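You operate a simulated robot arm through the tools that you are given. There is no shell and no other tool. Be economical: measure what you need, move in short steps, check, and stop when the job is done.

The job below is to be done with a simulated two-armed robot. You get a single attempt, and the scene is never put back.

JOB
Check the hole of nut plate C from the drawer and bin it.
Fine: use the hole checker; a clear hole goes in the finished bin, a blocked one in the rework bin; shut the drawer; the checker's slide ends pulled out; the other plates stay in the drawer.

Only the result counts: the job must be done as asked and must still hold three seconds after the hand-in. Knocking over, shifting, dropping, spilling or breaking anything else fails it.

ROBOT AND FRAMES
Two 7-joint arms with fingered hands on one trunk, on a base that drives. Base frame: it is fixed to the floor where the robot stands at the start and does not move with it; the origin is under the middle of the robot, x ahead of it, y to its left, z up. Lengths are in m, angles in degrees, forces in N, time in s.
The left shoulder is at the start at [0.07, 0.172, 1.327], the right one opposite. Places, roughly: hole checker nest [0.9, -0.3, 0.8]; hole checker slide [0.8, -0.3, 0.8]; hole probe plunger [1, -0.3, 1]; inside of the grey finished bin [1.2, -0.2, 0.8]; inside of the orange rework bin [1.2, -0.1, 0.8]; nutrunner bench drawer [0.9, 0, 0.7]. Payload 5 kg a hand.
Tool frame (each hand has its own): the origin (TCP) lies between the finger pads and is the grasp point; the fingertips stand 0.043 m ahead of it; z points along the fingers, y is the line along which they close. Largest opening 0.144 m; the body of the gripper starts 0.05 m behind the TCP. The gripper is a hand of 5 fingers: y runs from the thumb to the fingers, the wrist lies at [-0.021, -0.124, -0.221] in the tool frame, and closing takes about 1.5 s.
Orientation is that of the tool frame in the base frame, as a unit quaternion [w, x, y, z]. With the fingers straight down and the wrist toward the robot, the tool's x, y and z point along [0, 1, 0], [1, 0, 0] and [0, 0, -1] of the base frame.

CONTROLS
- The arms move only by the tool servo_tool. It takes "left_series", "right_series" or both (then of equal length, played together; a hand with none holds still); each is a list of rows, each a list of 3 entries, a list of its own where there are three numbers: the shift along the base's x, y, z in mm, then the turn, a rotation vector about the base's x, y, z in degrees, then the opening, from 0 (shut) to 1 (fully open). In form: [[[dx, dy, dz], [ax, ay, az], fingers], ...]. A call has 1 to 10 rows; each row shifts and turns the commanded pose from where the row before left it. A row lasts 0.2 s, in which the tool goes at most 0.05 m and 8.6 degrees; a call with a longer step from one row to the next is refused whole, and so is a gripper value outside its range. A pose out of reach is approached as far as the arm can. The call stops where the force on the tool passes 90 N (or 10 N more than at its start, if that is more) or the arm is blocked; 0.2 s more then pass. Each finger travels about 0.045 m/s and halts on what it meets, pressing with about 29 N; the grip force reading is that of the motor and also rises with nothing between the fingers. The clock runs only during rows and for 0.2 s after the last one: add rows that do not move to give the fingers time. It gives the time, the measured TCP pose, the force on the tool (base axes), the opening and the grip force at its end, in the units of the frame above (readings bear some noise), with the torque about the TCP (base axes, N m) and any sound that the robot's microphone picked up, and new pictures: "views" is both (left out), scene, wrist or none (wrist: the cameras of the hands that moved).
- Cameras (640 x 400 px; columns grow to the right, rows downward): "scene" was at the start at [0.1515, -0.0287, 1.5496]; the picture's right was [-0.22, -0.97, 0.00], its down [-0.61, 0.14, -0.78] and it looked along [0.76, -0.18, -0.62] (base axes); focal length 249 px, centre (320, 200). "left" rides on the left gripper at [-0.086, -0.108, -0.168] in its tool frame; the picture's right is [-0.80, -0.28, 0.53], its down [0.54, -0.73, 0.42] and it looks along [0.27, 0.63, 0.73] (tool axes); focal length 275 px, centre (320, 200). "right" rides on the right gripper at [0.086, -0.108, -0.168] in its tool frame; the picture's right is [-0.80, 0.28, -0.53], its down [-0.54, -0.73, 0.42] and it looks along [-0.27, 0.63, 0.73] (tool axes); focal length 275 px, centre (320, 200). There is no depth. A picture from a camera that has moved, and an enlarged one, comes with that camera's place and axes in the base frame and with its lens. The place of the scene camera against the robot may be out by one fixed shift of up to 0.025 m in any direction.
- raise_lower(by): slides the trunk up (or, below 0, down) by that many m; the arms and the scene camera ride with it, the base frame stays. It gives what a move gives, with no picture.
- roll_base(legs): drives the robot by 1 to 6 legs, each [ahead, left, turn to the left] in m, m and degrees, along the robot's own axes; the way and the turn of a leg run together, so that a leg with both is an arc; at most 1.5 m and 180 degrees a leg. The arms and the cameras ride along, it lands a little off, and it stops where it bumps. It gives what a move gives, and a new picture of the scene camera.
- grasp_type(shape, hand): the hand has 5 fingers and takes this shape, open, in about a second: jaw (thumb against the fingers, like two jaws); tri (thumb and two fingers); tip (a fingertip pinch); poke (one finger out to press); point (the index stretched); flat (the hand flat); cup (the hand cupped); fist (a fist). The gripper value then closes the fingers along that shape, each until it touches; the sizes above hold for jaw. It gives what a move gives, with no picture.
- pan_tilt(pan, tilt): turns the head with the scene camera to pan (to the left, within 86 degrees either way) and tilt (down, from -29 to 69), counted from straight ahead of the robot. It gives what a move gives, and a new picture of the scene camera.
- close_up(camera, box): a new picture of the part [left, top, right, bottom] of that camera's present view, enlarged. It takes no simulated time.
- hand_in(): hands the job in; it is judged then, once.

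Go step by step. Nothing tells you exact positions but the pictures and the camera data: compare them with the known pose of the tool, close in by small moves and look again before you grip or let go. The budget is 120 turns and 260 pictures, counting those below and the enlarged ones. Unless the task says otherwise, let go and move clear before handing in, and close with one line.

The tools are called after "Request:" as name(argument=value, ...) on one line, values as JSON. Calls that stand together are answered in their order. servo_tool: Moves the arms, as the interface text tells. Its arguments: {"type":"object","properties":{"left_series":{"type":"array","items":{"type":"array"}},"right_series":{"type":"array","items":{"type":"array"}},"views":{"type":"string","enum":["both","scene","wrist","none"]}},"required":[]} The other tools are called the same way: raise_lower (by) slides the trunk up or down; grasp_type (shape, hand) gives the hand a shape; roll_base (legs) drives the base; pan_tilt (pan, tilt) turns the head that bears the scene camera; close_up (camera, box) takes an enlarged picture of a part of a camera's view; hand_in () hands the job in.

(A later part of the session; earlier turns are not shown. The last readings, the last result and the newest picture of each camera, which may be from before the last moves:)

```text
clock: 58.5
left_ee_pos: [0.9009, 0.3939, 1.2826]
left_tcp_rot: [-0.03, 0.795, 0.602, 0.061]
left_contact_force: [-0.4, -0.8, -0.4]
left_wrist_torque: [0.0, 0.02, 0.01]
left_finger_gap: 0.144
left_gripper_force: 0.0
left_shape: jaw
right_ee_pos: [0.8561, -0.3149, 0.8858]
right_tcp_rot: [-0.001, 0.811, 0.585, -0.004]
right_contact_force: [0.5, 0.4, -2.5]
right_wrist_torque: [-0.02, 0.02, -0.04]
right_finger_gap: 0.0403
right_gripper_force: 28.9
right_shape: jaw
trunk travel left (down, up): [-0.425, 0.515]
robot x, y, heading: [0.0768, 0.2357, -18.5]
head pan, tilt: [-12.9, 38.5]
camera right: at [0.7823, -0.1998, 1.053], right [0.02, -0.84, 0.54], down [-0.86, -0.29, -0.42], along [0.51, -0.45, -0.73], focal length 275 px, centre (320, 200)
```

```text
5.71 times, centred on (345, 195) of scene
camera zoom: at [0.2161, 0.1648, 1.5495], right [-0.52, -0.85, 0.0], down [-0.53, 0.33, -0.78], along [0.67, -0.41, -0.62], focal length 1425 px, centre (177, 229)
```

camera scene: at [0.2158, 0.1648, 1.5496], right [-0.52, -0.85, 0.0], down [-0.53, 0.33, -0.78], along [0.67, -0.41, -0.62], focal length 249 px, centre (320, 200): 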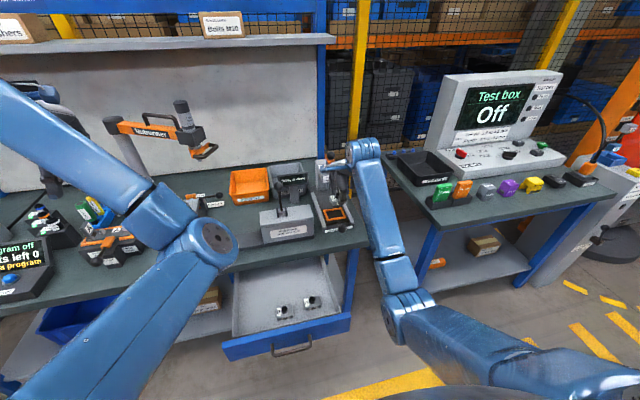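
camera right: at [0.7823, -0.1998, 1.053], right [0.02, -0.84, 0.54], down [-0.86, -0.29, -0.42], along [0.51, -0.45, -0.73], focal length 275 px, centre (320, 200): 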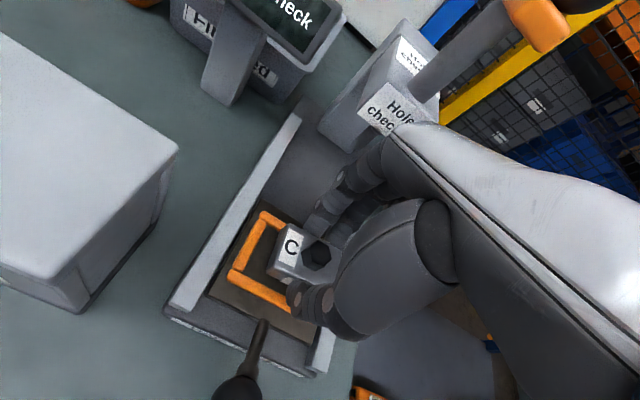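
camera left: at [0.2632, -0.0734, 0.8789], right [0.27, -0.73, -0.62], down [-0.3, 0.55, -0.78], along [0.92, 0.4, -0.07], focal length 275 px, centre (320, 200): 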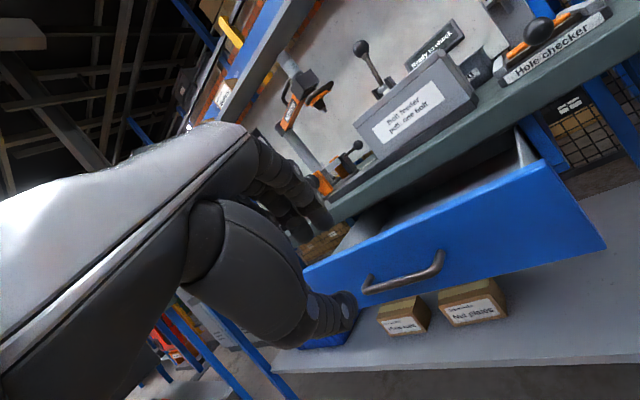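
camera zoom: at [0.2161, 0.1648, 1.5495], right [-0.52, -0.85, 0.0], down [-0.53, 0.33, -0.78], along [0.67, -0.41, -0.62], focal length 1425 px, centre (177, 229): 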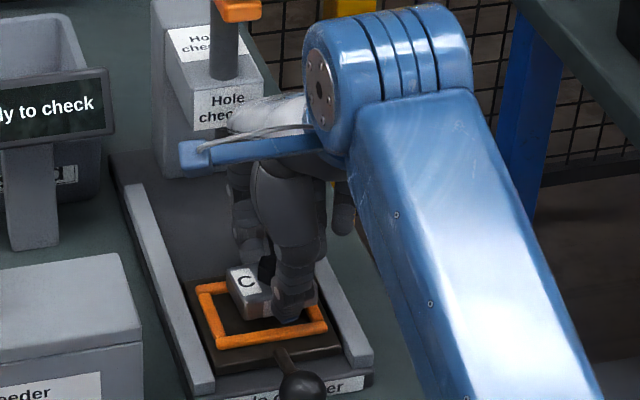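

Request:
servo_tool(right_series=[[[0, 0, -6], [0, 0, 0], 0], [[0, 0, -6], [0, 0, 0], 0], [[0, 0, 0], [0, 0, 0], 0]], views="none")

Request:
close_up(camera="right", box=[220, 160, 380, 340])

Request:
close_up(camera="scene", box=[325, 185, 375, 225])

```text
clock: 59.3
left_ee_pos: [0.8988, 0.3952, 1.2849]
left_tcp_rot: [-0.029, 0.795, 0.602, 0.062]
left_contact_force: [0.0, -0.1, -0.1]
left_wrist_torque: [-0.01, -0.01, -0.02]
left_finger_gap: 0.1438
left_gripper_force: 0.1
left_shape: jaw
right_ee_pos: [0.8564, -0.3144, 0.8821]
right_tcp_rot: [0.004, 0.811, 0.585, -0.001]
right_contact_force: [1.1, -1.7, 31.0]
right_wrist_torque: [-0.13, -0.25, -0.02]
right_finger_gap: 0.0423
right_gripper_force: 28.9
right_shape: jaw
trunk travel left (down, up): [-0.425, 0.515]
robot x, y, heading: [0.0761, 0.239, -18.7]
head pan, tilt: [-12.9, 38.5]
```

```text
2.22 times, centred on (300, 250) of right
camera zoom: at [0.7802, -0.1987, 1.0475], right [0.02, -0.84, 0.54], down [-0.86, -0.29, -0.42], along [0.51, -0.46, -0.73], focal length 612 px, centre (364, 89)
```

zoom: 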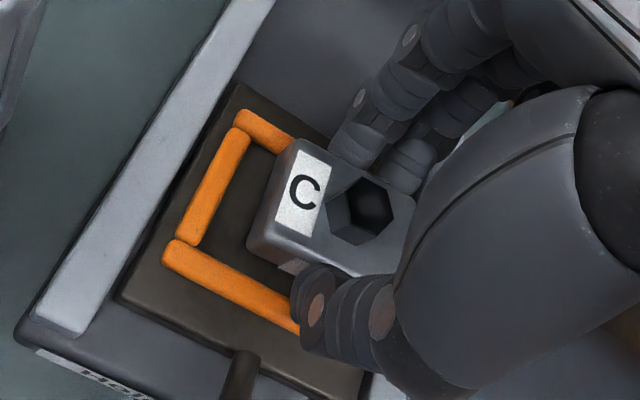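

```text
10.00 times, centred on (350, 205) of scene
camera zoom: at [0.2126, 0.1671, 1.5504], right [-0.52, -0.85, 0.0], down [-0.53, 0.32, -0.78], along [0.67, -0.41, -0.62], focal length 2493 px, centre (20, 150)
```

zoom: 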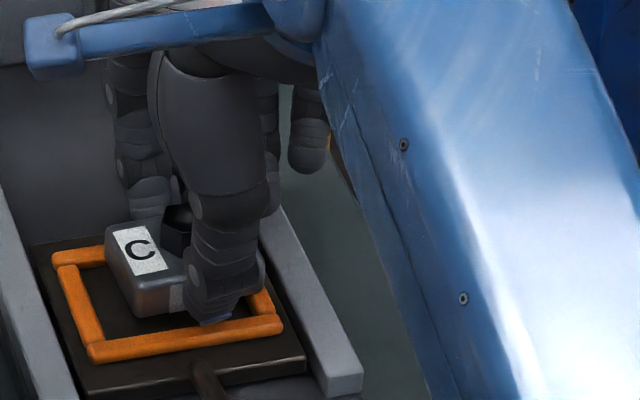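

Fingertips are resting on the nest frame and the plate bottom is just inside it. I'll lift slightly, shift about 6 mm toward the robot to centre it, and check.

Request:
servo_tool(right_series=[[[0, 0, 10], [0, 0, 0], 0], [[-5, 5, 0], [0, 0, 0], 0], [[0, 0, -5], [0, 0, 0], 0], [[0, 0, 0], [0, 0, 0], 0]], views="none")

Request:
close_up(camera="right", box=[220, 160, 380, 340])

Request:
close_up(camera="scene", box=[325, 185, 375, 225])

```text
clock: 60.3
left_ee_pos: [0.9004, 0.3946, 1.2831]
left_tcp_rot: [-0.029, 0.796, 0.602, 0.062]
left_contact_force: [-1.1, 0.6, 1.1]
left_wrist_torque: [0.04, -0.03, 0.02]
left_finger_gap: 0.1439
left_gripper_force: 0.0
left_shape: jaw
right_ee_pos: [0.8512, -0.3092, 0.8821]
right_tcp_rot: [0.0, 0.811, 0.584, -0.003]
right_contact_force: [2.3, -1.4, 5.2]
right_wrist_torque: [-0.31, -0.25, -0.04]
right_finger_gap: 0.0414
right_gripper_force: 28.8
right_shape: jaw
trunk travel left (down, up): [-0.425, 0.515]
robot x, y, heading: [0.0787, 0.2345, -18.5]
head pan, tilt: [-12.9, 38.5]
```

```text
2.22 times, centred on (300, 250) of right
camera zoom: at [0.7763, -0.1942, 1.0481], right [0.02, -0.84, 0.54], down [-0.86, -0.29, -0.42], along [0.51, -0.45, -0.73], focal length 612 px, centre (364, 89)
```

zoom: 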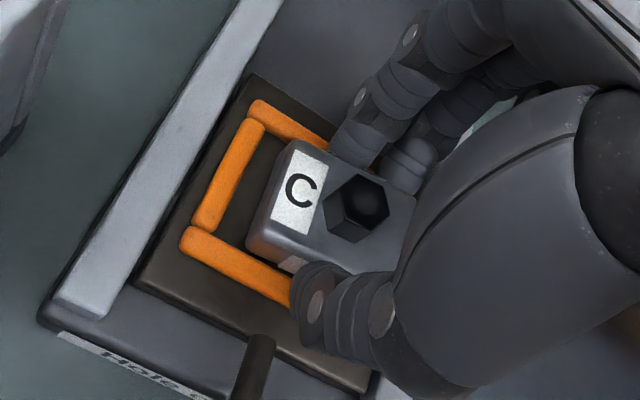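

```text
10.00 times, centred on (350, 205) of scene
camera zoom: at [0.2155, 0.1653, 1.5496], right [-0.52, -0.85, 0.0], down [-0.53, 0.33, -0.78], along [0.67, -0.41, -0.62], focal length 2493 px, centre (20, 150)
```

zoom: 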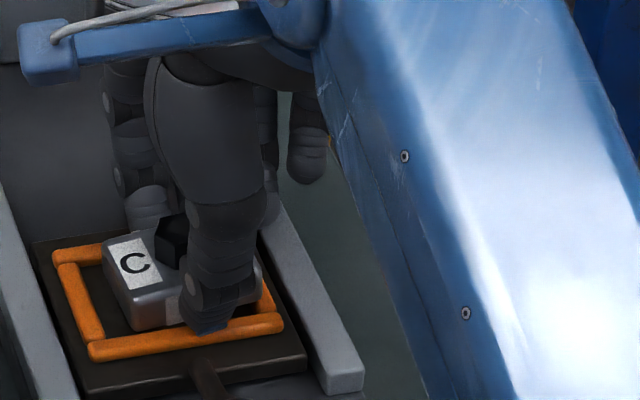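

Request:
servo_tool(right_series=[[[0, 0, 4], [0, 0, 0], 0], [[2, 4, 0], [0, 0, 0], 0], [[0, 0, -6], [0, 0, 0], 0], [[0, 0, 0], [0, 0, 0], 0]], views="none")

Request:
close_up(camera="scene", box=[325, 185, 375, 225])

```text
clock: 61.3
left_ee_pos: [0.9009, 0.3952, 1.2835]
left_tcp_rot: [-0.03, 0.796, 0.602, 0.061]
left_contact_force: [1.5, -0.2, 1.4]
left_wrist_torque: [-0.01, 0.02, 0.01]
left_finger_gap: 0.1439
left_gripper_force: 0.0
left_shape: jaw
right_ee_pos: [0.8533, -0.3059, 0.8823]
right_tcp_rot: [0.001, 0.811, 0.585, -0.002]
right_contact_force: [0.6, -0.2, 9.4]
right_wrist_torque: [-0.07, -0.18, -0.04]
right_finger_gap: 0.0412
right_gripper_force: 29.1
right_shape: jaw
trunk travel left (down, up): [-0.425, 0.515]
robot x, y, heading: [0.0798, 0.2355, -18.7]
head pan, tilt: [-12.9, 38.5]
```

```text
10.00 times, centred on (350, 205) of scene
camera zoom: at [0.2147, 0.1657, 1.5499], right [-0.52, -0.85, 0.0], down [-0.53, 0.33, -0.78], along [0.67, -0.41, -0.62], focal length 2493 px, centre (20, 150)
```

zoom: 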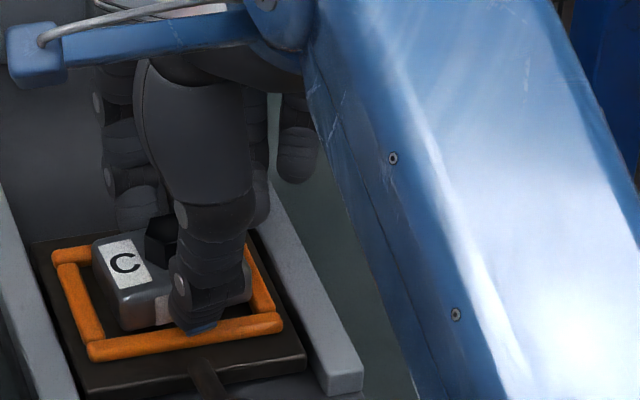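

Request:
servo_tool(right_series=[[[0, 0, 1], [0, 0, 0], 0.33], [[0, 0, 0], [0, 0, 0], 0.36], [[0, 0, 0], [0, 0, 0], 0.4], [[0, 0, 0], [0, 0, 0], 0.45], [[0, 0, 0], [0, 0, 0], 0.5], [[0, 0, 0], [0, 0, 0], 0.55], [[0, 0, 0], [0, 0, 0], 0.55]], views="none")

Request:
close_up(camera="right", box=[220, 160, 380, 340])

Request:
close_up(camera="scene", box=[325, 185, 375, 225])

```text
clock: 62.9
left_ee_pos: [0.9003, 0.3935, 1.282]
left_tcp_rot: [-0.031, 0.795, 0.603, 0.061]
left_contact_force: [-0.3, 0.2, 0.0]
left_wrist_torque: [0.01, -0.01, 0.03]
left_finger_gap: 0.1438
left_gripper_force: 0.0
left_shape: jaw
right_ee_pos: [0.8525, -0.3065, 0.88]
right_tcp_rot: [0.0, 0.811, 0.585, -0.003]
right_contact_force: [4.8, -2.0, 1.2]
right_wrist_torque: [-0.04, -0.2, -0.01]
right_finger_gap: 0.0735
right_gripper_force: 0.0
right_shape: jaw
trunk travel left (down, up): [-0.425, 0.515]
robot x, y, heading: [0.0744, 0.2324, -18.7]
head pan, tilt: [-12.9, 38.5]
```

```text
2.22 times, centred on (300, 250) of right
camera zoom: at [0.779, -0.1909, 1.0465], right [0.02, -0.84, 0.54], down [-0.86, -0.29, -0.42], along [0.51, -0.45, -0.73], focal length 612 px, centre (364, 89)
```

zoom: 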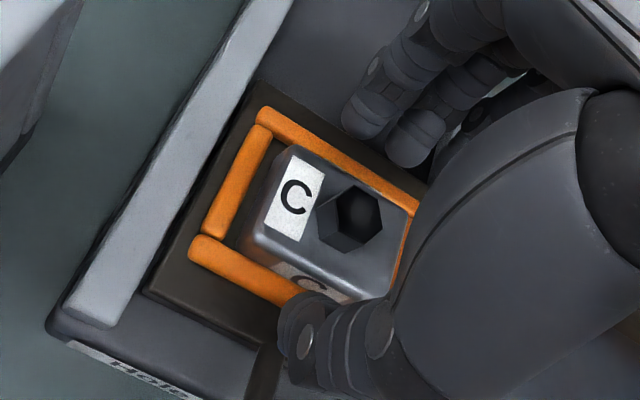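

```text
10.00 times, centred on (350, 205) of scene
camera zoom: at [0.2163, 0.1649, 1.5495], right [-0.52, -0.85, 0.0], down [-0.53, 0.33, -0.78], along [0.67, -0.41, -0.62], focal length 2493 px, centre (20, 150)
```

zoom: 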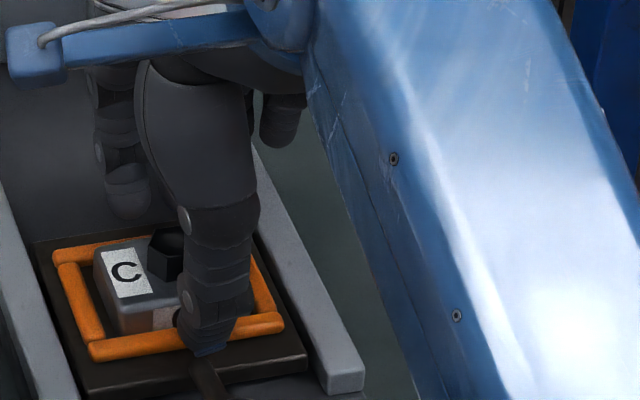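

Plate C is seated in the nest. I'll lift the hand clear and inspect it.

Request:
servo_tool(right_series=[[[0, 0, 20], [0, 0, 0], 0.6], [[0, 0, 30], [0, 0, 0], 0.6], [[0, 0, 40], [0, 0, 0], 0.6], [[-20, 10, 40], [0, 0, 0], 0.6], [[-30, 10, 20], [0, 0, 0], 0.6], [[-30, 10, 0], [0, 0, 0], 0.6]], views="wrist")

Request:
close_up(camera="right", box=[200, 100, 440, 330])

Request:
close_up(camera="scene", box=[290, 140, 390, 230])

```text
clock: 64.3
left_ee_pos: [0.8996, 0.3947, 1.2819]
left_tcp_rot: [-0.03, 0.796, 0.602, 0.061]
left_contact_force: [0.3, 0.7, 0.7]
left_wrist_torque: [0.04, -0.01, 0.02]
left_finger_gap: 0.1438
left_gripper_force: 0.0
left_shape: jaw
right_ee_pos: [0.7735, -0.2779, 1.0287]
right_tcp_rot: [0.0, 0.811, 0.584, -0.004]
right_contact_force: [-0.7, 0.7, 0.5]
right_wrist_torque: [-0.02, -0.03, 0.0]
right_finger_gap: 0.0862
right_gripper_force: 0.0
right_shape: jaw
trunk travel left (down, up): [-0.425, 0.515]
robot x, y, heading: [0.0733, 0.2333, -18.6]
head pan, tilt: [-12.9, 38.5]
camera right: at [0.6989, -0.1614, 1.1952], right [0.02, -0.84, 0.54], down [-0.86, -0.29, -0.42], along [0.51, -0.45, -0.73], focal length 275 px, centre (320, 200)
```

right: 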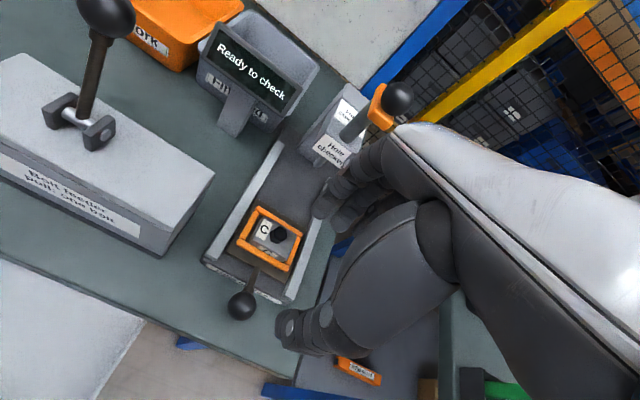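

```text
1.74 times, centred on (320, 215) of right
camera zoom: at [0.6989, -0.1614, 1.1952], right [0.02, -0.84, 0.54], down [-0.86, -0.29, -0.42], along [0.51, -0.45, -0.73], focal length 479 px, centre (320, 174)
```

zoom: 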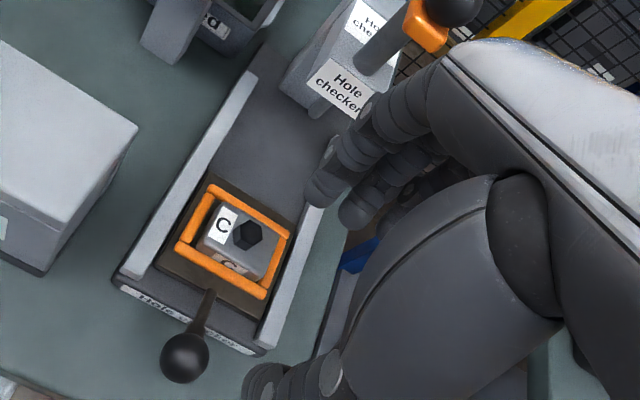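

```text
4.44 times, centred on (340, 185) of scene
camera zoom: at [0.2149, 0.1647, 1.5497], right [-0.52, -0.85, 0.0], down [-0.53, 0.33, -0.78], along [0.67, -0.41, -0.62], focal length 1108 px, centre (231, 267)
```

zoom: 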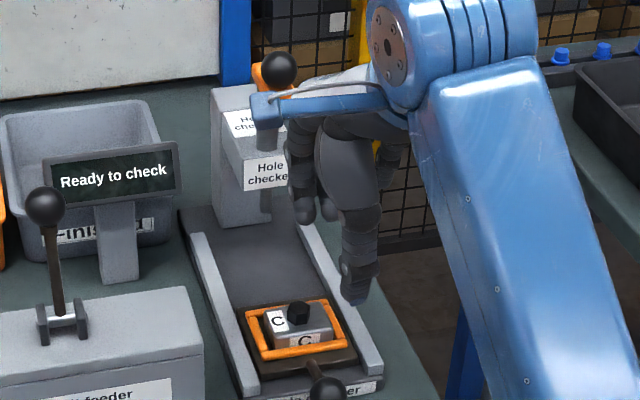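

The plate sits well in the nest. Before working on the checker I'll shut the drawer for more room, so I'm moving the base back and left.

Request:
roll_base(legs=[[-0.17, 0, 0], [0, 0.22, 0]])

Request:
servo_tool(right_series=[[[-28, 13, -20], [-2.7, -7.9, 0], 0.4], [[-28, 13, -20], [-2.7, -7.9, 0], 0.2], [[-35, 13, -20], [-2.7, -7.9, 0], 0], [[-38, 13, -20], [0, 0, 0], 0], [[-40, 13, -20], [0, 0, 0], 0], [[-40, 13, -30], [0, 0, 0], 0], [[0, 0, -45], [0, 0, 0], 0], [[0, 0, -45], [0, 0, 0], 0], [[0, 0, 0], [0, 0, 0], 0]])

```text
clock: 67.1
left_ee_pos: [0.8077, 0.6503, 1.2825]
left_tcp_rot: [-0.03, 0.796, 0.601, 0.062]
left_contact_force: [-0.2, 0.5, -0.3]
left_wrist_torque: [0.02, 0.0, 0.01]
left_finger_gap: 0.1438
left_gripper_force: 0.1
left_shape: jaw
right_ee_pos: [0.6801, -0.0199, 1.0285]
right_tcp_rot: [0.0, 0.812, 0.583, -0.003]
right_contact_force: [0.3, 0.4, -0.7]
right_wrist_torque: [-0.02, -0.01, 0.04]
right_finger_gap: 0.0863
right_gripper_force: 0.1
right_shape: jaw
trunk travel left (down, up): [-0.425, 0.515]
robot x, y, heading: [-0.0132, 0.4921, -18.6]
head pan, tilt: [-12.9, 38.5]
camera scene: at [0.1231, 0.424, 1.5496], right [-0.53, -0.85, 0.0], down [-0.53, 0.33, -0.78], along [0.67, -0.41, -0.62], focal length 249 px, centre (320, 200)
```

scene: 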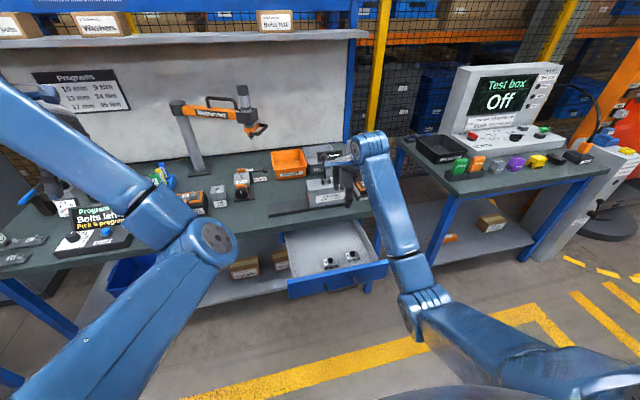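

```text
refused: row 6 steps farther than a row can; nothing moved
```

Request:
servo_tool(right_series=[[[-35, 20, -10], [-2.7, -7.9, 0], 0.4], [[-35, 20, -10], [-2.7, -7.9, 0], 0.2], [[-35, 20, -10], [-2.7, -7.9, 0], 0], [[-38, 22, -10], [0, 0, 0], 0], [[-38, 22, -10], [0, 0, 0], 0], [[-39, 22, -10], [0, 0, 0], 0], [[0, 0, -45], [0, 0, 0], 0], [[0, 0, -45], [0, 0, 0], 0], [[0, 0, -45], [0, 0, 0], 0], [[0, 0, -45], [0, 0, 0], 0]])

```text
clock: 69.3
left_ee_pos: [0.8085, 0.6493, 1.2825]
left_tcp_rot: [-0.031, 0.796, 0.601, 0.061]
left_contact_force: [-0.1, 0.3, -0.3]
left_wrist_torque: [-0.01, -0.01, -0.04]
left_finger_gap: 0.1439
left_gripper_force: 0.1
left_shape: jaw
right_ee_pos: [0.4601, 0.1038, 0.7905]
right_tcp_rot: [0.177, 0.794, 0.569, 0.122]
right_contact_force: [0.1, 0.2, 1.0]
right_wrist_torque: [0.0, 0.0, 0.0]
right_finger_gap: 0.0001
right_gripper_force: 29.0
right_shape: jaw
trunk travel left (down, up): [-0.425, 0.515]
robot x, y, heading: [-0.0159, 0.4929, -19.1]
head pan, tilt: [-12.9, 38.5]
camera scene: at [0.124, 0.4241, 1.5496], right [-0.53, -0.85, 0.0], down [-0.53, 0.33, -0.78], along [0.67, -0.41, -0.62], focal length 249 px, centre (320, 200)
camera right: at [0.3294, 0.2404, 0.8943], right [-0.22, -0.76, 0.61], down [-0.63, -0.36, -0.69], along [0.74, -0.54, -0.4], focal length 275 px, centre (320, 200)
```

scene: 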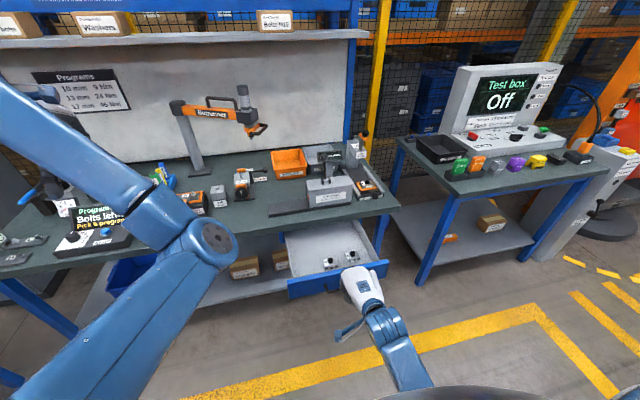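
right: 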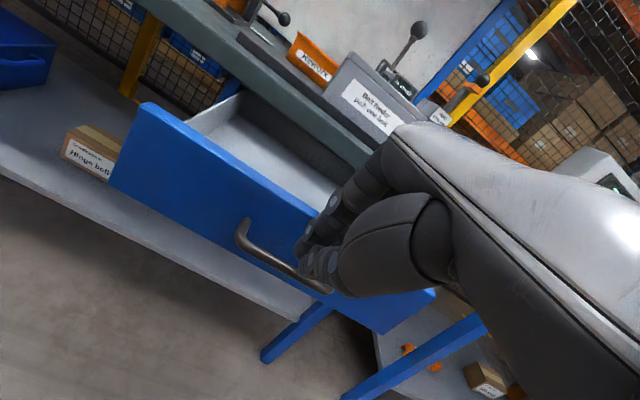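

Request:
servo_tool(right_series=[[[0, 0, -28], [0, 0, 0], 0], [[0, 0, -27], [0, 0, 0], 0], [[19, -6.5, 0], [0, 0, 0], 0], [[23.6, -8.1, 0], [0, 0, 0], 0], [[23.6, -8.1, 0], [0, 0, 0], 0], [[23.6, -8.1, 0], [0, 0, 0], 0], [[23.6, -8.1, 0], [0, 0, 0], 0], [[23.6, -8.1, 0], [0, 0, 0], 0], [[23.6, -8.1, 0], [0, 0, 0], 0], [[23.6, -8.1, 0], [0, 0, 0], 0]])

```text
clock: 71.5
left_ee_pos: [0.8111, 0.65, 1.2821]
left_tcp_rot: [-0.031, 0.796, 0.601, 0.061]
left_contact_force: [0.2, -0.5, 0.0]
left_wrist_torque: [0.05, 0.03, 0.0]
left_finger_gap: 0.1439
left_gripper_force: 0.0
left_shape: jaw
right_ee_pos: [0.6437, 0.0428, 0.7305]
right_tcp_rot: [0.176, 0.795, 0.568, 0.122]
right_contact_force: [-0.9, 0.3, -1.0]
right_wrist_torque: [-0.01, -0.03, -0.01]
right_finger_gap: 0.0
right_gripper_force: 29.3
right_shape: jaw
trunk travel left (down, up): [-0.425, 0.515]
robot x, y, heading: [-0.0154, 0.4964, -18.6]
head pan, tilt: [-12.9, 38.5]
camera scene: at [0.1246, 0.4241, 1.5494], right [-0.53, -0.85, 0.0], down [-0.53, 0.33, -0.78], along [0.66, -0.41, -0.62], focal length 249 px, centre (320, 200)
camera right: at [0.5126, 0.1782, 0.8361], right [-0.22, -0.76, 0.61], down [-0.63, -0.36, -0.68], along [0.74, -0.54, -0.4], focal length 275 px, centre (320, 200)
```

scene: 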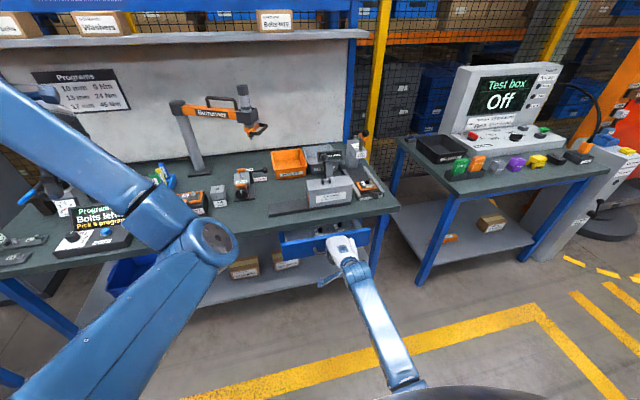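
right: 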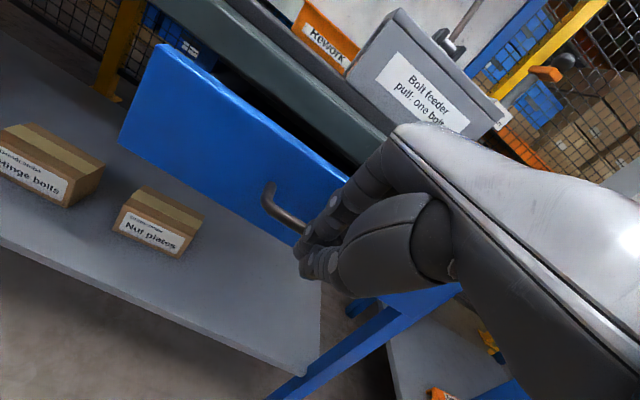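

Request:
servo_tool(right_series=[[[19, -6.5, 0], [0, 0, 0], 0], [[19, -6.5, 0], [0, 0, 0], 0], [[17, -5.9, 0], [0, 0, 0], 0], [[14, -4.9, 0], [0, 0, 0], 0], [[9.5, -3.3, 0], [0, 0, 0], 0], [[9.5, -3.3, 0], [0, 0, 0], 0], [[5, -1.7, 0], [0, 0, 0], 0], [[0, 0, 0], [0, 0, 0], 0]], views="wrist")

```text
clock: 73.3
left_ee_pos: [0.8074, 0.6506, 1.2831]
left_tcp_rot: [-0.03, 0.796, 0.601, 0.061]
left_contact_force: [0.3, 0.2, 0.5]
left_wrist_torque: [0.03, -0.01, -0.01]
left_finger_gap: 0.1437
left_gripper_force: 0.1
left_shape: jaw
right_ee_pos: [0.737, 0.0129, 0.7335]
right_tcp_rot: [0.176, 0.794, 0.569, 0.121]
right_contact_force: [-10.4, 4.0, 0.7]
right_wrist_torque: [0.08, 0.3, 0.06]
right_finger_gap: 0.0001
right_gripper_force: 28.9
right_shape: jaw
trunk travel left (down, up): [-0.425, 0.515]
robot x, y, heading: [-0.0099, 0.4942, -18.8]
head pan, tilt: [-12.9, 38.5]
camera right: at [0.6048, 0.1469, 0.838], right [-0.22, -0.76, 0.61], down [-0.63, -0.36, -0.68], along [0.74, -0.54, -0.4], focal length 275 px, centre (320, 200)
```

right: 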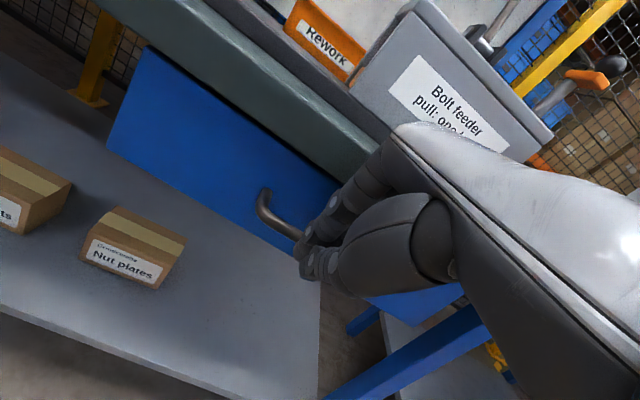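

Request:
servo_tool(right_series=[[[6, -2, 0], [0, 0, 0], 0], [[6, -2, 0], [0, 0, 0], 0], [[6, -2, 0], [0, 0, 0], 0], [[0, 0, 0], [0, 0, 0], 0]], views="wrist")

Request:
close_up(camera="right", box=[80, 0, 360, 260])

```text
clock: 74.3
left_ee_pos: [0.7991, 0.6528, 1.2866]
left_tcp_rot: [-0.027, 0.797, 0.601, 0.061]
left_contact_force: [-0.4, -0.1, 0.0]
left_wrist_torque: [0.0, 0.01, 0.0]
left_finger_gap: 0.1439
left_gripper_force: 0.0
left_shape: jaw
right_ee_pos: [0.7441, 0.0105, 0.7352]
right_tcp_rot: [0.175, 0.795, 0.569, 0.122]
right_contact_force: [-51.7, 19.9, 29.9]
right_wrist_torque: [0.11, 0.97, -0.16]
right_finger_gap: 0.0
right_gripper_force: 28.9
right_shape: jaw
trunk travel left (down, up): [-0.425, 0.515]
robot x, y, heading: [-0.0175, 0.499, -18.9]
head pan, tilt: [-12.9, 38.5]
stopped in row 4 (right hand): the force on the tool passed its limit (the readings are from after the stop); the commanded pose is now the measured one
camera right: at [0.6137, 0.1447, 0.84], right [-0.22, -0.76, 0.61], down [-0.63, -0.36, -0.68], along [0.74, -0.54, -0.4], focal length 275 px, centre (320, 200)
```

right: 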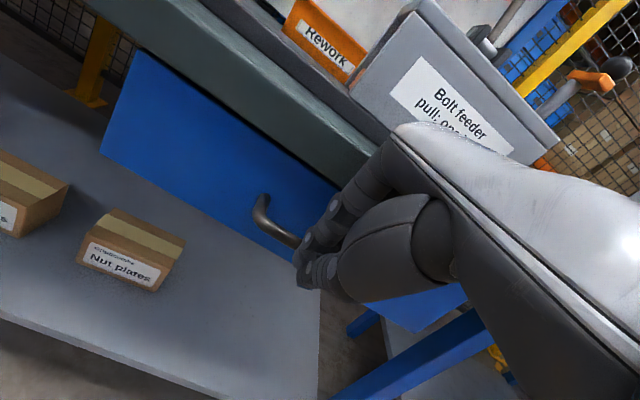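

```text
1.54 times, centred on (220, 130) of right
camera zoom: at [0.6137, 0.1447, 0.84], right [-0.22, -0.76, 0.61], down [-0.63, -0.36, -0.68], along [0.74, -0.54, -0.4], focal length 424 px, centre (474, 308)
```

zoom: 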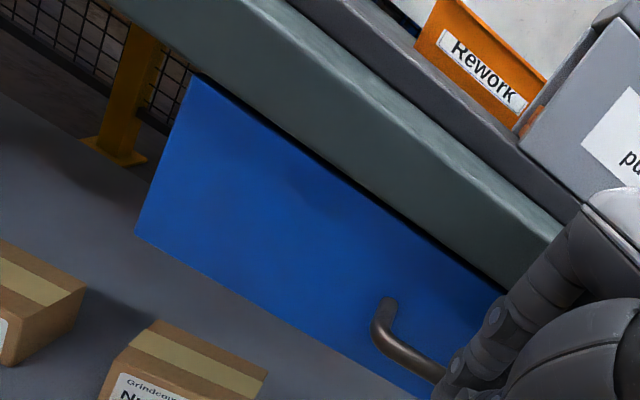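

Drawer is shut. I'll retreat the hand, straighten it and lift it.

Request:
servo_tool(right_series=[[[-38, 13, 0], [0, 0, 0], 0], [[-38, 13, 0], [0, 0, 0], 0], [[-38, 13, 15], [2.7, 7.9, 0], 0], [[-20, 6, 40], [2.7, 7.9, 0], 0], [[0, 0, 45], [2.7, 7.9, 0], 0.2], [[0, 0, 45], [0, 0, 8], 0.4], [[0, 0, 45], [0, 0, 8], 0.4], [[0, 0, 45], [0, 0, 8], 0.4], [[0, 0, 30], [0, 0, 8], 0.4], [[0, 0, 0], [0, 0, 8], 0.4]], views="scene")

Request:
close_up(camera="scene", box=[250, 140, 410, 270])

```text
clock: 76.5
left_ee_pos: [0.8084, 0.6489, 1.2827]
left_tcp_rot: [-0.03, 0.797, 0.6, 0.061]
left_contact_force: [0.2, -0.2, 0.0]
left_wrist_torque: [0.01, -0.02, 0.0]
left_finger_gap: 0.144
left_gripper_force: 0.0
left_shape: jaw
right_ee_pos: [0.6168, 0.0521, 0.991]
right_tcp_rot: [-0.003, 0.563, 0.826, -0.006]
right_contact_force: [0.1, 0.1, -0.6]
right_wrist_torque: [-0.01, 0.0, 0.02]
right_finger_gap: 0.0571
right_gripper_force: 0.1
right_shape: jaw
trunk travel left (down, up): [-0.425, 0.515]
robot x, y, heading: [-0.0173, 0.4969, -18.7]
head pan, tilt: [-12.9, 38.5]
camera scene: at [0.1224, 0.4241, 1.5495], right [-0.53, -0.85, 0.0], down [-0.53, 0.33, -0.78], along [0.66, -0.41, -0.62], focal length 249 px, centre (320, 200)
```

scene: 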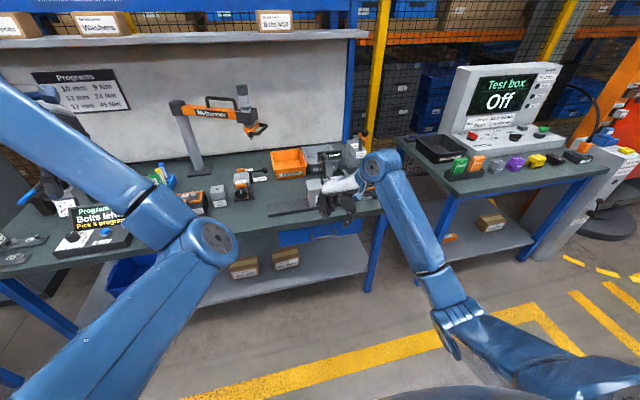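

```text
3.08 times, centred on (330, 205) of scene
camera zoom: at [0.1224, 0.4241, 1.5495], right [-0.53, -0.85, 0.0], down [-0.53, 0.33, -0.78], along [0.66, -0.41, -0.62], focal length 767 px, centre (289, 185)
```

zoom: 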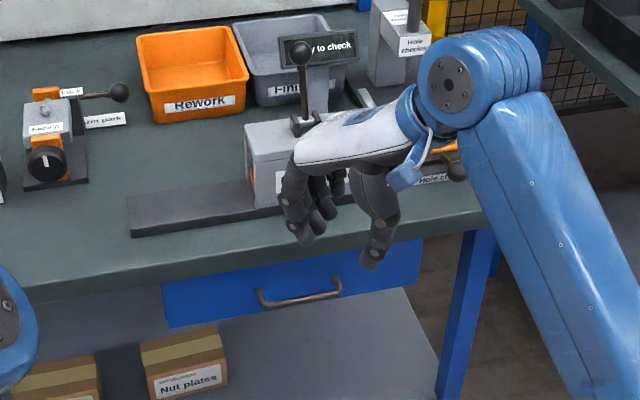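

Request:
roll_base(legs=[[0, -0.2, 0], [0.29, 0, 0]])

Request:
close_up(camera="right", box=[100, 60, 420, 340])

```text
clock: 79.7
left_ee_pos: [1.0177, 0.3732, 1.2842]
left_tcp_rot: [-0.03, 0.795, 0.603, 0.061]
left_contact_force: [0.0, -0.7, 1.0]
left_wrist_torque: [-0.01, 0.0, -0.01]
left_finger_gap: 0.144
left_gripper_force: 0.1
left_shape: jaw
right_ee_pos: [0.8297, -0.2254, 0.9911]
right_tcp_rot: [-0.002, 0.563, 0.827, -0.007]
right_contact_force: [-0.4, 0.2, -0.4]
right_wrist_torque: [0.0, 0.02, -0.02]
right_finger_gap: 0.0569
right_gripper_force: 0.0
right_shape: jaw
trunk travel left (down, up): [-0.425, 0.515]
robot x, y, heading: [0.1948, 0.218, -18.3]
head pan, tilt: [-12.9, 38.5]
camera scene: at [0.3332, 0.1447, 1.5497], right [-0.52, -0.85, 0.0], down [-0.53, 0.33, -0.78], along [0.67, -0.41, -0.62], focal length 249 px, centre (320, 200)
```

scene: 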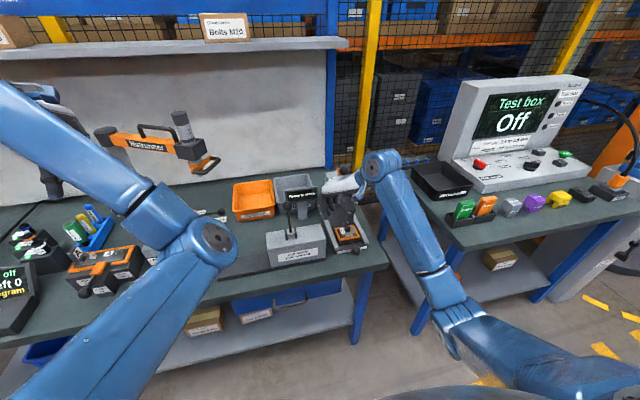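

```text
1.43 times, centred on (260, 200) of right
camera zoom: at [0.6993, -0.1855, 1.1588], right [0.56, -0.63, 0.53], down [-0.48, -0.78, -0.41], along [0.67, -0.03, -0.74], focal length 393 px, centre (406, 200)
```

zoom: 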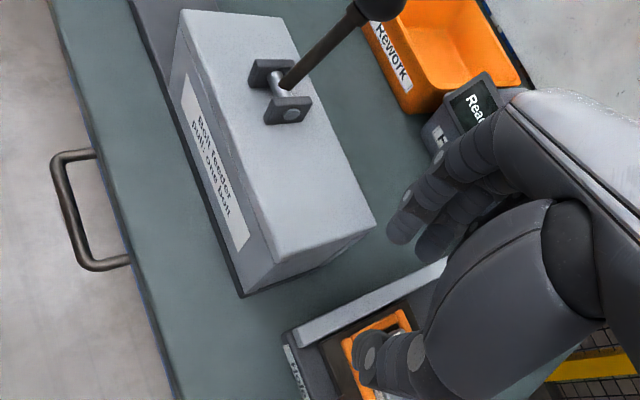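

Request:
servo_tool(right_series=[[[-12, -7, 0], [0, 0, 8], 0.5], [[-12, -7, 0], [0, 0, 8], 0.5], [[-12, -7, 0], [0, 0, 8], 0.5], [[-12, -7, 0], [0, 0, 8], 0.5], [[-12, -7, 0], [0, 0, 8], 0.5], [[-12, -7, 0], [0, 0, 8], 0.5], [[0, 0, -20], [0, 0, 0], 0.5], [[0, 0, -20], [0, 0, 0], 0.5], [[0, 0, 0], [0, 0, 0], 0.5]], views="both")

Request:
close_up(camera="scene", box=[300, 180, 400, 260])

```text
clock: 81.7
left_ee_pos: [1.0184, 0.3721, 1.2822]
left_tcp_rot: [-0.03, 0.796, 0.602, 0.061]
left_contact_force: [0.1, -0.4, 0.3]
left_wrist_torque: [-0.01, -0.01, 0.02]
left_finger_gap: 0.1439
left_gripper_force: 0.0
left_shape: jaw
right_ee_pos: [0.7567, -0.2672, 0.9515]
right_tcp_rot: [0.001, 0.178, 0.984, -0.007]
right_contact_force: [-0.6, -0.4, -0.5]
right_wrist_torque: [-0.02, -0.02, -0.01]
right_finger_gap: 0.0716
right_gripper_force: 0.0
right_shape: jaw
trunk travel left (down, up): [-0.425, 0.515]
robot x, y, heading: [0.1978, 0.2179, -18.3]
head pan, tilt: [-12.9, 38.5]
camera scene: at [0.3337, 0.1445, 1.5496], right [-0.52, -0.85, 0.0], down [-0.53, 0.33, -0.78], along [0.67, -0.41, -0.62], focal length 249 px, centre (320, 200)
camera right: at [0.6396, -0.3378, 1.1189], right [0.85, 0.0, 0.53], down [0.25, -0.88, -0.41], along [0.47, 0.48, -0.74], focal length 275 px, centre (320, 200)
```

scene: 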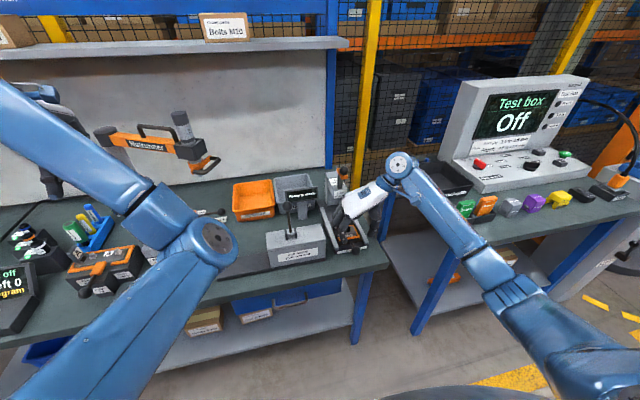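
right: 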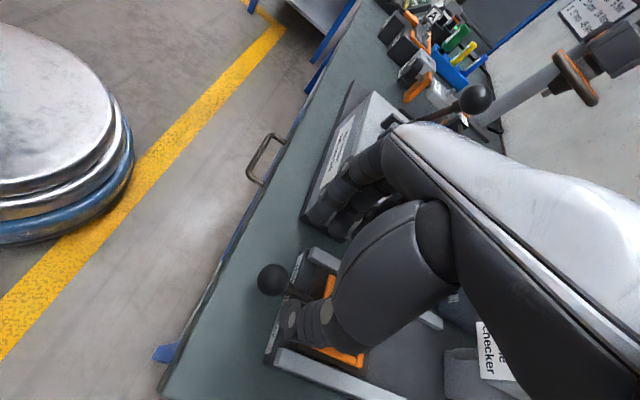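

```text
5.00 times, centred on (350, 220) of scene
camera zoom: at [0.3337, 0.1445, 1.5496], right [-0.52, -0.85, 0.0], down [-0.53, 0.33, -0.78], along [0.67, -0.41, -0.62], focal length 1247 px, centre (170, 100)
```

zoom: 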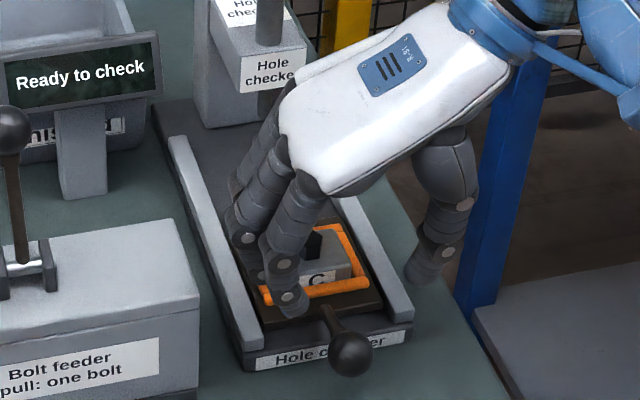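

Request:
servo_tool(right_series=[[[-7, -1, -25], [0, 0, 0], 0.4], [[0, 0, -25], [0, 0, 0], 0.4], [[0, 0, -15], [0, 0, 0], 0.4], [[0, 0, -10], [0, 0, 0], 0.4], [[0, 0, 0], [0, 0, 0], 0.4]], views="wrist")

Request:
close_up(camera="scene", box=[300, 180, 400, 260])

Request:
close_up(camera="right", box=[200, 160, 400, 340])

```text
clock: 82.8
left_ee_pos: [1.0204, 0.373, 1.2837]
left_tcp_rot: [-0.03, 0.795, 0.603, 0.061]
left_contact_force: [-1.1, 0.2, 0.4]
left_wrist_torque: [-0.02, 0.01, -0.03]
left_finger_gap: 0.1438
left_gripper_force: 0.1
left_shape: jaw
right_ee_pos: [0.7507, -0.2692, 0.8774]
right_tcp_rot: [0.001, 0.179, 0.984, -0.008]
right_contact_force: [0.2, 0.4, 0.7]
right_wrist_torque: [0.01, 0.0, -0.01]
right_finger_gap: 0.0583
right_gripper_force: 0.0
right_shape: jaw
trunk travel left (down, up): [-0.425, 0.515]
robot x, y, heading: [0.1947, 0.2138, -18.4]
head pan, tilt: [-12.9, 38.5]
camera right: at [0.6327, -0.3403, 1.0434], right [0.85, 0.0, 0.53], down [0.25, -0.88, -0.41], along [0.47, 0.48, -0.74], focal length 275 px, centre (320, 200)
```

right: 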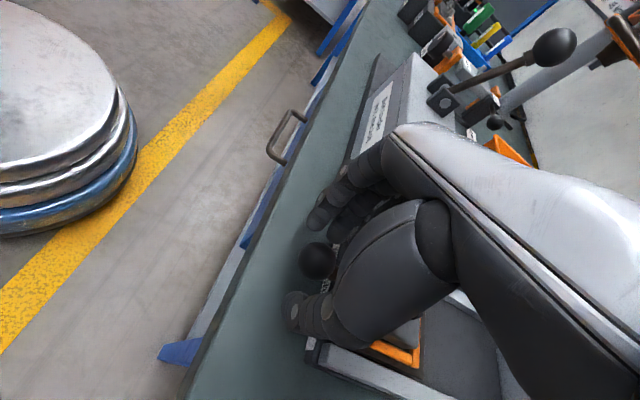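

```text
5.00 times, centred on (350, 220) of scene
camera zoom: at [0.334, 0.1446, 1.5496], right [-0.52, -0.85, 0.0], down [-0.53, 0.33, -0.78], along [0.67, -0.41, -0.62], focal length 1247 px, centre (170, 100)
```

zoom: 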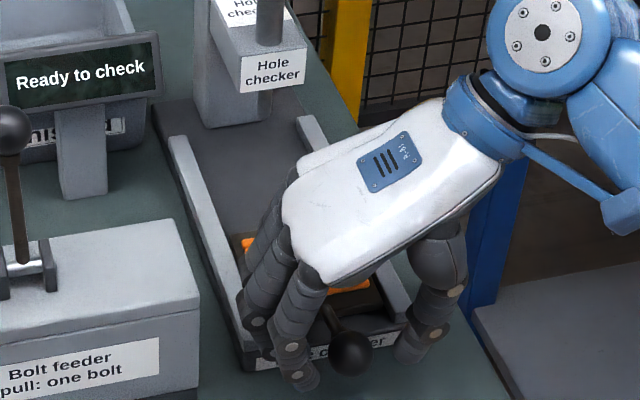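

```text
2.22 times, centred on (300, 250) of right
camera zoom: at [0.6327, -0.3403, 1.0434], right [0.85, 0.0, 0.53], down [0.25, -0.88, -0.41], along [0.47, 0.48, -0.74], focal length 612 px, centre (364, 89)
```

zoom: 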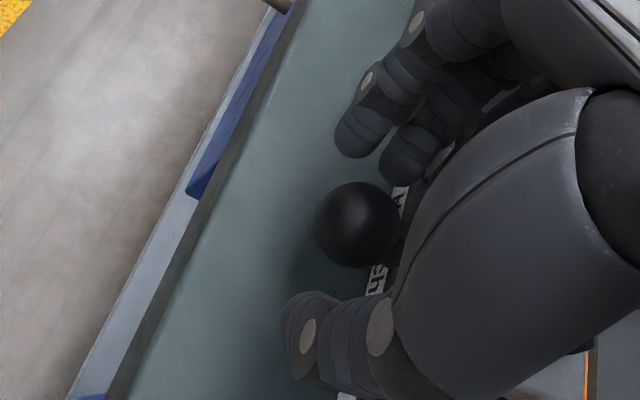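

Request:
servo_tool(right_series=[[[0, 0, 2], [0, 0, 0], 0.3], [[0, 0, 0], [0, 0, 0], 0.2], [[0, 0, 0], [0, 0, 0], 0.1], [[0, 0, 0], [0, 0, 0], 0], [[0, 0, 0], [0, 0, 0], 0], [[9.5, -3.3, 0], [0, 0, 0], 0], [[14, -5, 0], [0, 0, 0], 0], [[0, 0, 0], [0, 0, 0], 0]], views="none")

Request:
close_up(camera="scene", box=[300, 160, 400, 240])

Request:
close_up(camera="right", box=[200, 160, 400, 340])

```text
clock: 84.7
left_ee_pos: [1.0186, 0.3727, 1.2832]
left_tcp_rot: [-0.03, 0.795, 0.603, 0.061]
left_contact_force: [0.5, 0.0, -0.1]
left_wrist_torque: [-0.01, -0.03, 0.01]
left_finger_gap: 0.1437
left_gripper_force: 0.1
left_shape: jaw
right_ee_pos: [0.7737, -0.2775, 0.8774]
right_tcp_rot: [0.001, 0.177, 0.984, -0.006]
right_contact_force: [-0.3, -2.6, -0.6]
right_wrist_torque: [-0.05, 0.02, -0.05]
right_finger_gap: 0.0258
right_gripper_force: 28.6
right_shape: jaw
trunk travel left (down, up): [-0.425, 0.515]
robot x, y, heading: [0.193, 0.2136, -18.3]
head pan, tilt: [-12.9, 38.5]
```

```text
5.00 times, centred on (350, 200) of scene
camera zoom: at [0.3334, 0.1438, 1.5496], right [-0.52, -0.85, 0.0], down [-0.53, 0.33, -0.78], along [0.67, -0.41, -0.62], focal length 1247 px, centre (170, 200)
```

zoom: 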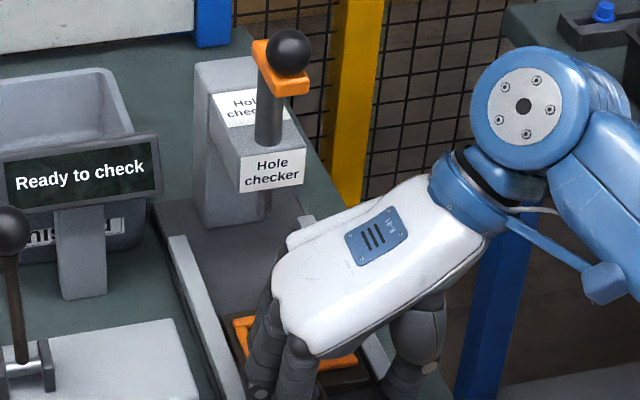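

```text
2.22 times, centred on (300, 250) of right
camera zoom: at [0.6557, -0.3485, 1.0452], right [0.84, 0.0, 0.53], down [0.26, -0.88, -0.41], along [0.47, 0.48, -0.74], focal length 612 px, centre (364, 89)
```

zoom: 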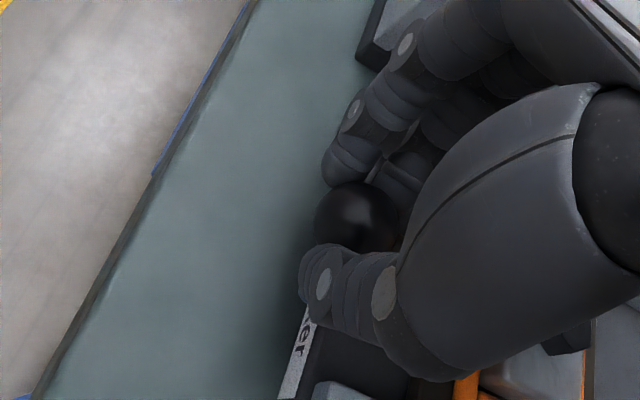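

Request:
servo_tool(right_series=[[[18.9, -6.5, 0], [0, 0, 0], 0], [[18.9, -6.5, 0], [0, 0, 0], 0], [[18.9, -6.5, 0], [0, 0, 0], 0], [[0, 0, 0], [0, 0, 0], 0]], views="scene")

Request:
close_up(camera="scene", box=[300, 160, 400, 240])

```text
clock: 85.7
left_ee_pos: [1.019, 0.3726, 1.2821]
left_tcp_rot: [-0.03, 0.795, 0.603, 0.062]
left_contact_force: [0.2, -0.9, -0.1]
left_wrist_torque: [0.01, -0.01, 0.03]
left_finger_gap: 0.1437
left_gripper_force: 0.1
left_shape: jaw
right_ee_pos: [0.8305, -0.2969, 0.878]
right_tcp_rot: [0.001, 0.177, 0.984, -0.007]
right_contact_force: [1.0, 1.3, -5.6]
right_wrist_torque: [0.04, -0.04, 0.01]
right_finger_gap: 0.0252
right_gripper_force: 28.7
right_shape: jaw
trunk travel left (down, up): [-0.425, 0.515]
robot x, y, heading: [0.1945, 0.2135, -18.6]
head pan, tilt: [-12.9, 38.5]
camera scene: at [0.3341, 0.144, 1.5495], right [-0.52, -0.85, 0.0], down [-0.53, 0.33, -0.78], along [0.67, -0.41, -0.62], focal length 249 px, centre (320, 200)
```

scene: 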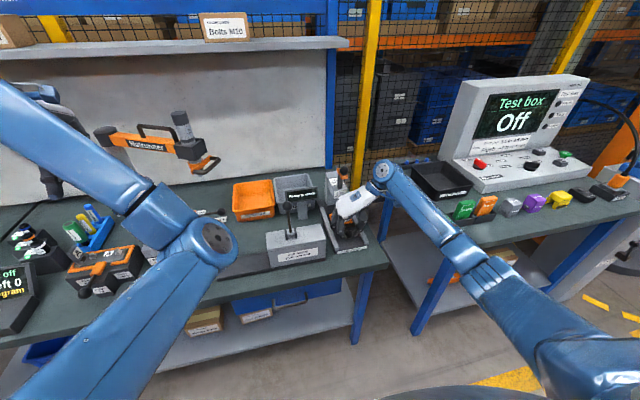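

```text
5.00 times, centred on (350, 200) of scene
camera zoom: at [0.3341, 0.144, 1.5495], right [-0.52, -0.85, 0.0], down [-0.53, 0.33, -0.78], along [0.67, -0.41, -0.62], focal length 1247 px, centre (170, 200)
```

zoom: 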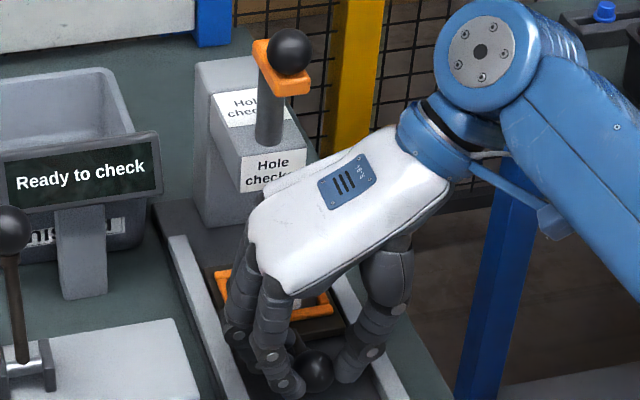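

The palm is nearing the probe head, so I'll release the knob, back up and push it the rest of the way with closed fingers from behind.

Request:
servo_tool(right_series=[[[0, 0, 0], [0, 0, 0], 0.3], [[0, 0, 0], [0, 0, 0], 0.45], [[0, 0, 0], [0, 0, 0], 0.5], [[0, 0, 30], [0, 0, 0], 0.5], [[0, 0, 40], [0, 0, 0], 0.4], [[-34, 12, 0], [0, 0, 0], 0.2], [[-34, 12, 0], [0, 0, 0], 0], [[-19, 6.5, 0], [0, 0, 0], 0], [[0, 0, 0], [0, 0, 0], 0]], views="wrist")

Request:
close_up(camera="scene", box=[300, 160, 400, 240])

```text
clock: 87.7
left_ee_pos: [1.0178, 0.3726, 1.2819]
left_tcp_rot: [-0.03, 0.796, 0.602, 0.062]
left_contact_force: [0.4, -0.4, 0.4]
left_wrist_torque: [0.0, 0.0, 0.01]
left_finger_gap: 0.1439
left_gripper_force: 0.1
left_shape: jaw
right_ee_pos: [0.7415, -0.267, 0.9485]
right_tcp_rot: [0.001, 0.179, 0.984, -0.005]
right_contact_force: [0.0, 1.0, 0.2]
right_wrist_torque: [-0.04, 0.02, -0.03]
right_finger_gap: 0.0002
right_gripper_force: 15.9
right_shape: jaw
trunk travel left (down, up): [-0.425, 0.515]
robot x, y, heading: [0.1928, 0.2176, -18.6]
head pan, tilt: [-12.9, 38.5]
camera right: at [0.6237, -0.3379, 1.1152], right [0.85, 0.0, 0.53], down [0.25, -0.88, -0.41], along [0.47, 0.48, -0.74], focal length 275 px, centre (320, 200)
```

right: 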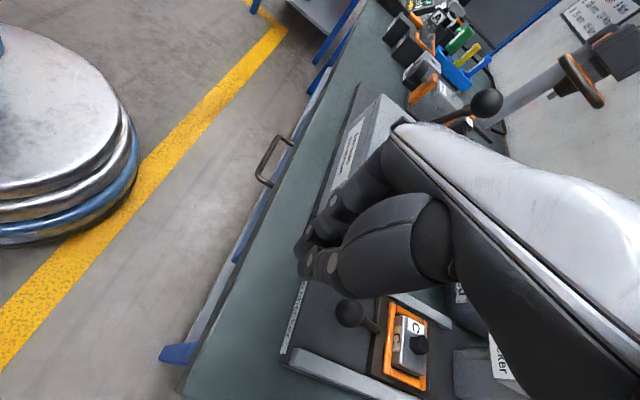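

```text
5.00 times, centred on (350, 200) of scene
camera zoom: at [0.3343, 0.1441, 1.5495], right [-0.52, -0.85, 0.0], down [-0.53, 0.33, -0.78], along [0.67, -0.41, -0.62], focal length 1247 px, centre (170, 200)
```

zoom: 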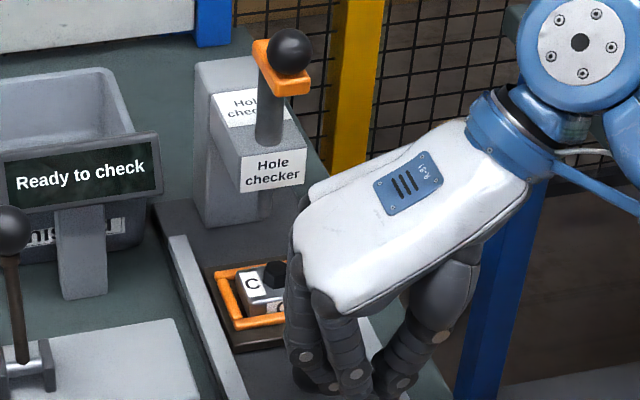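

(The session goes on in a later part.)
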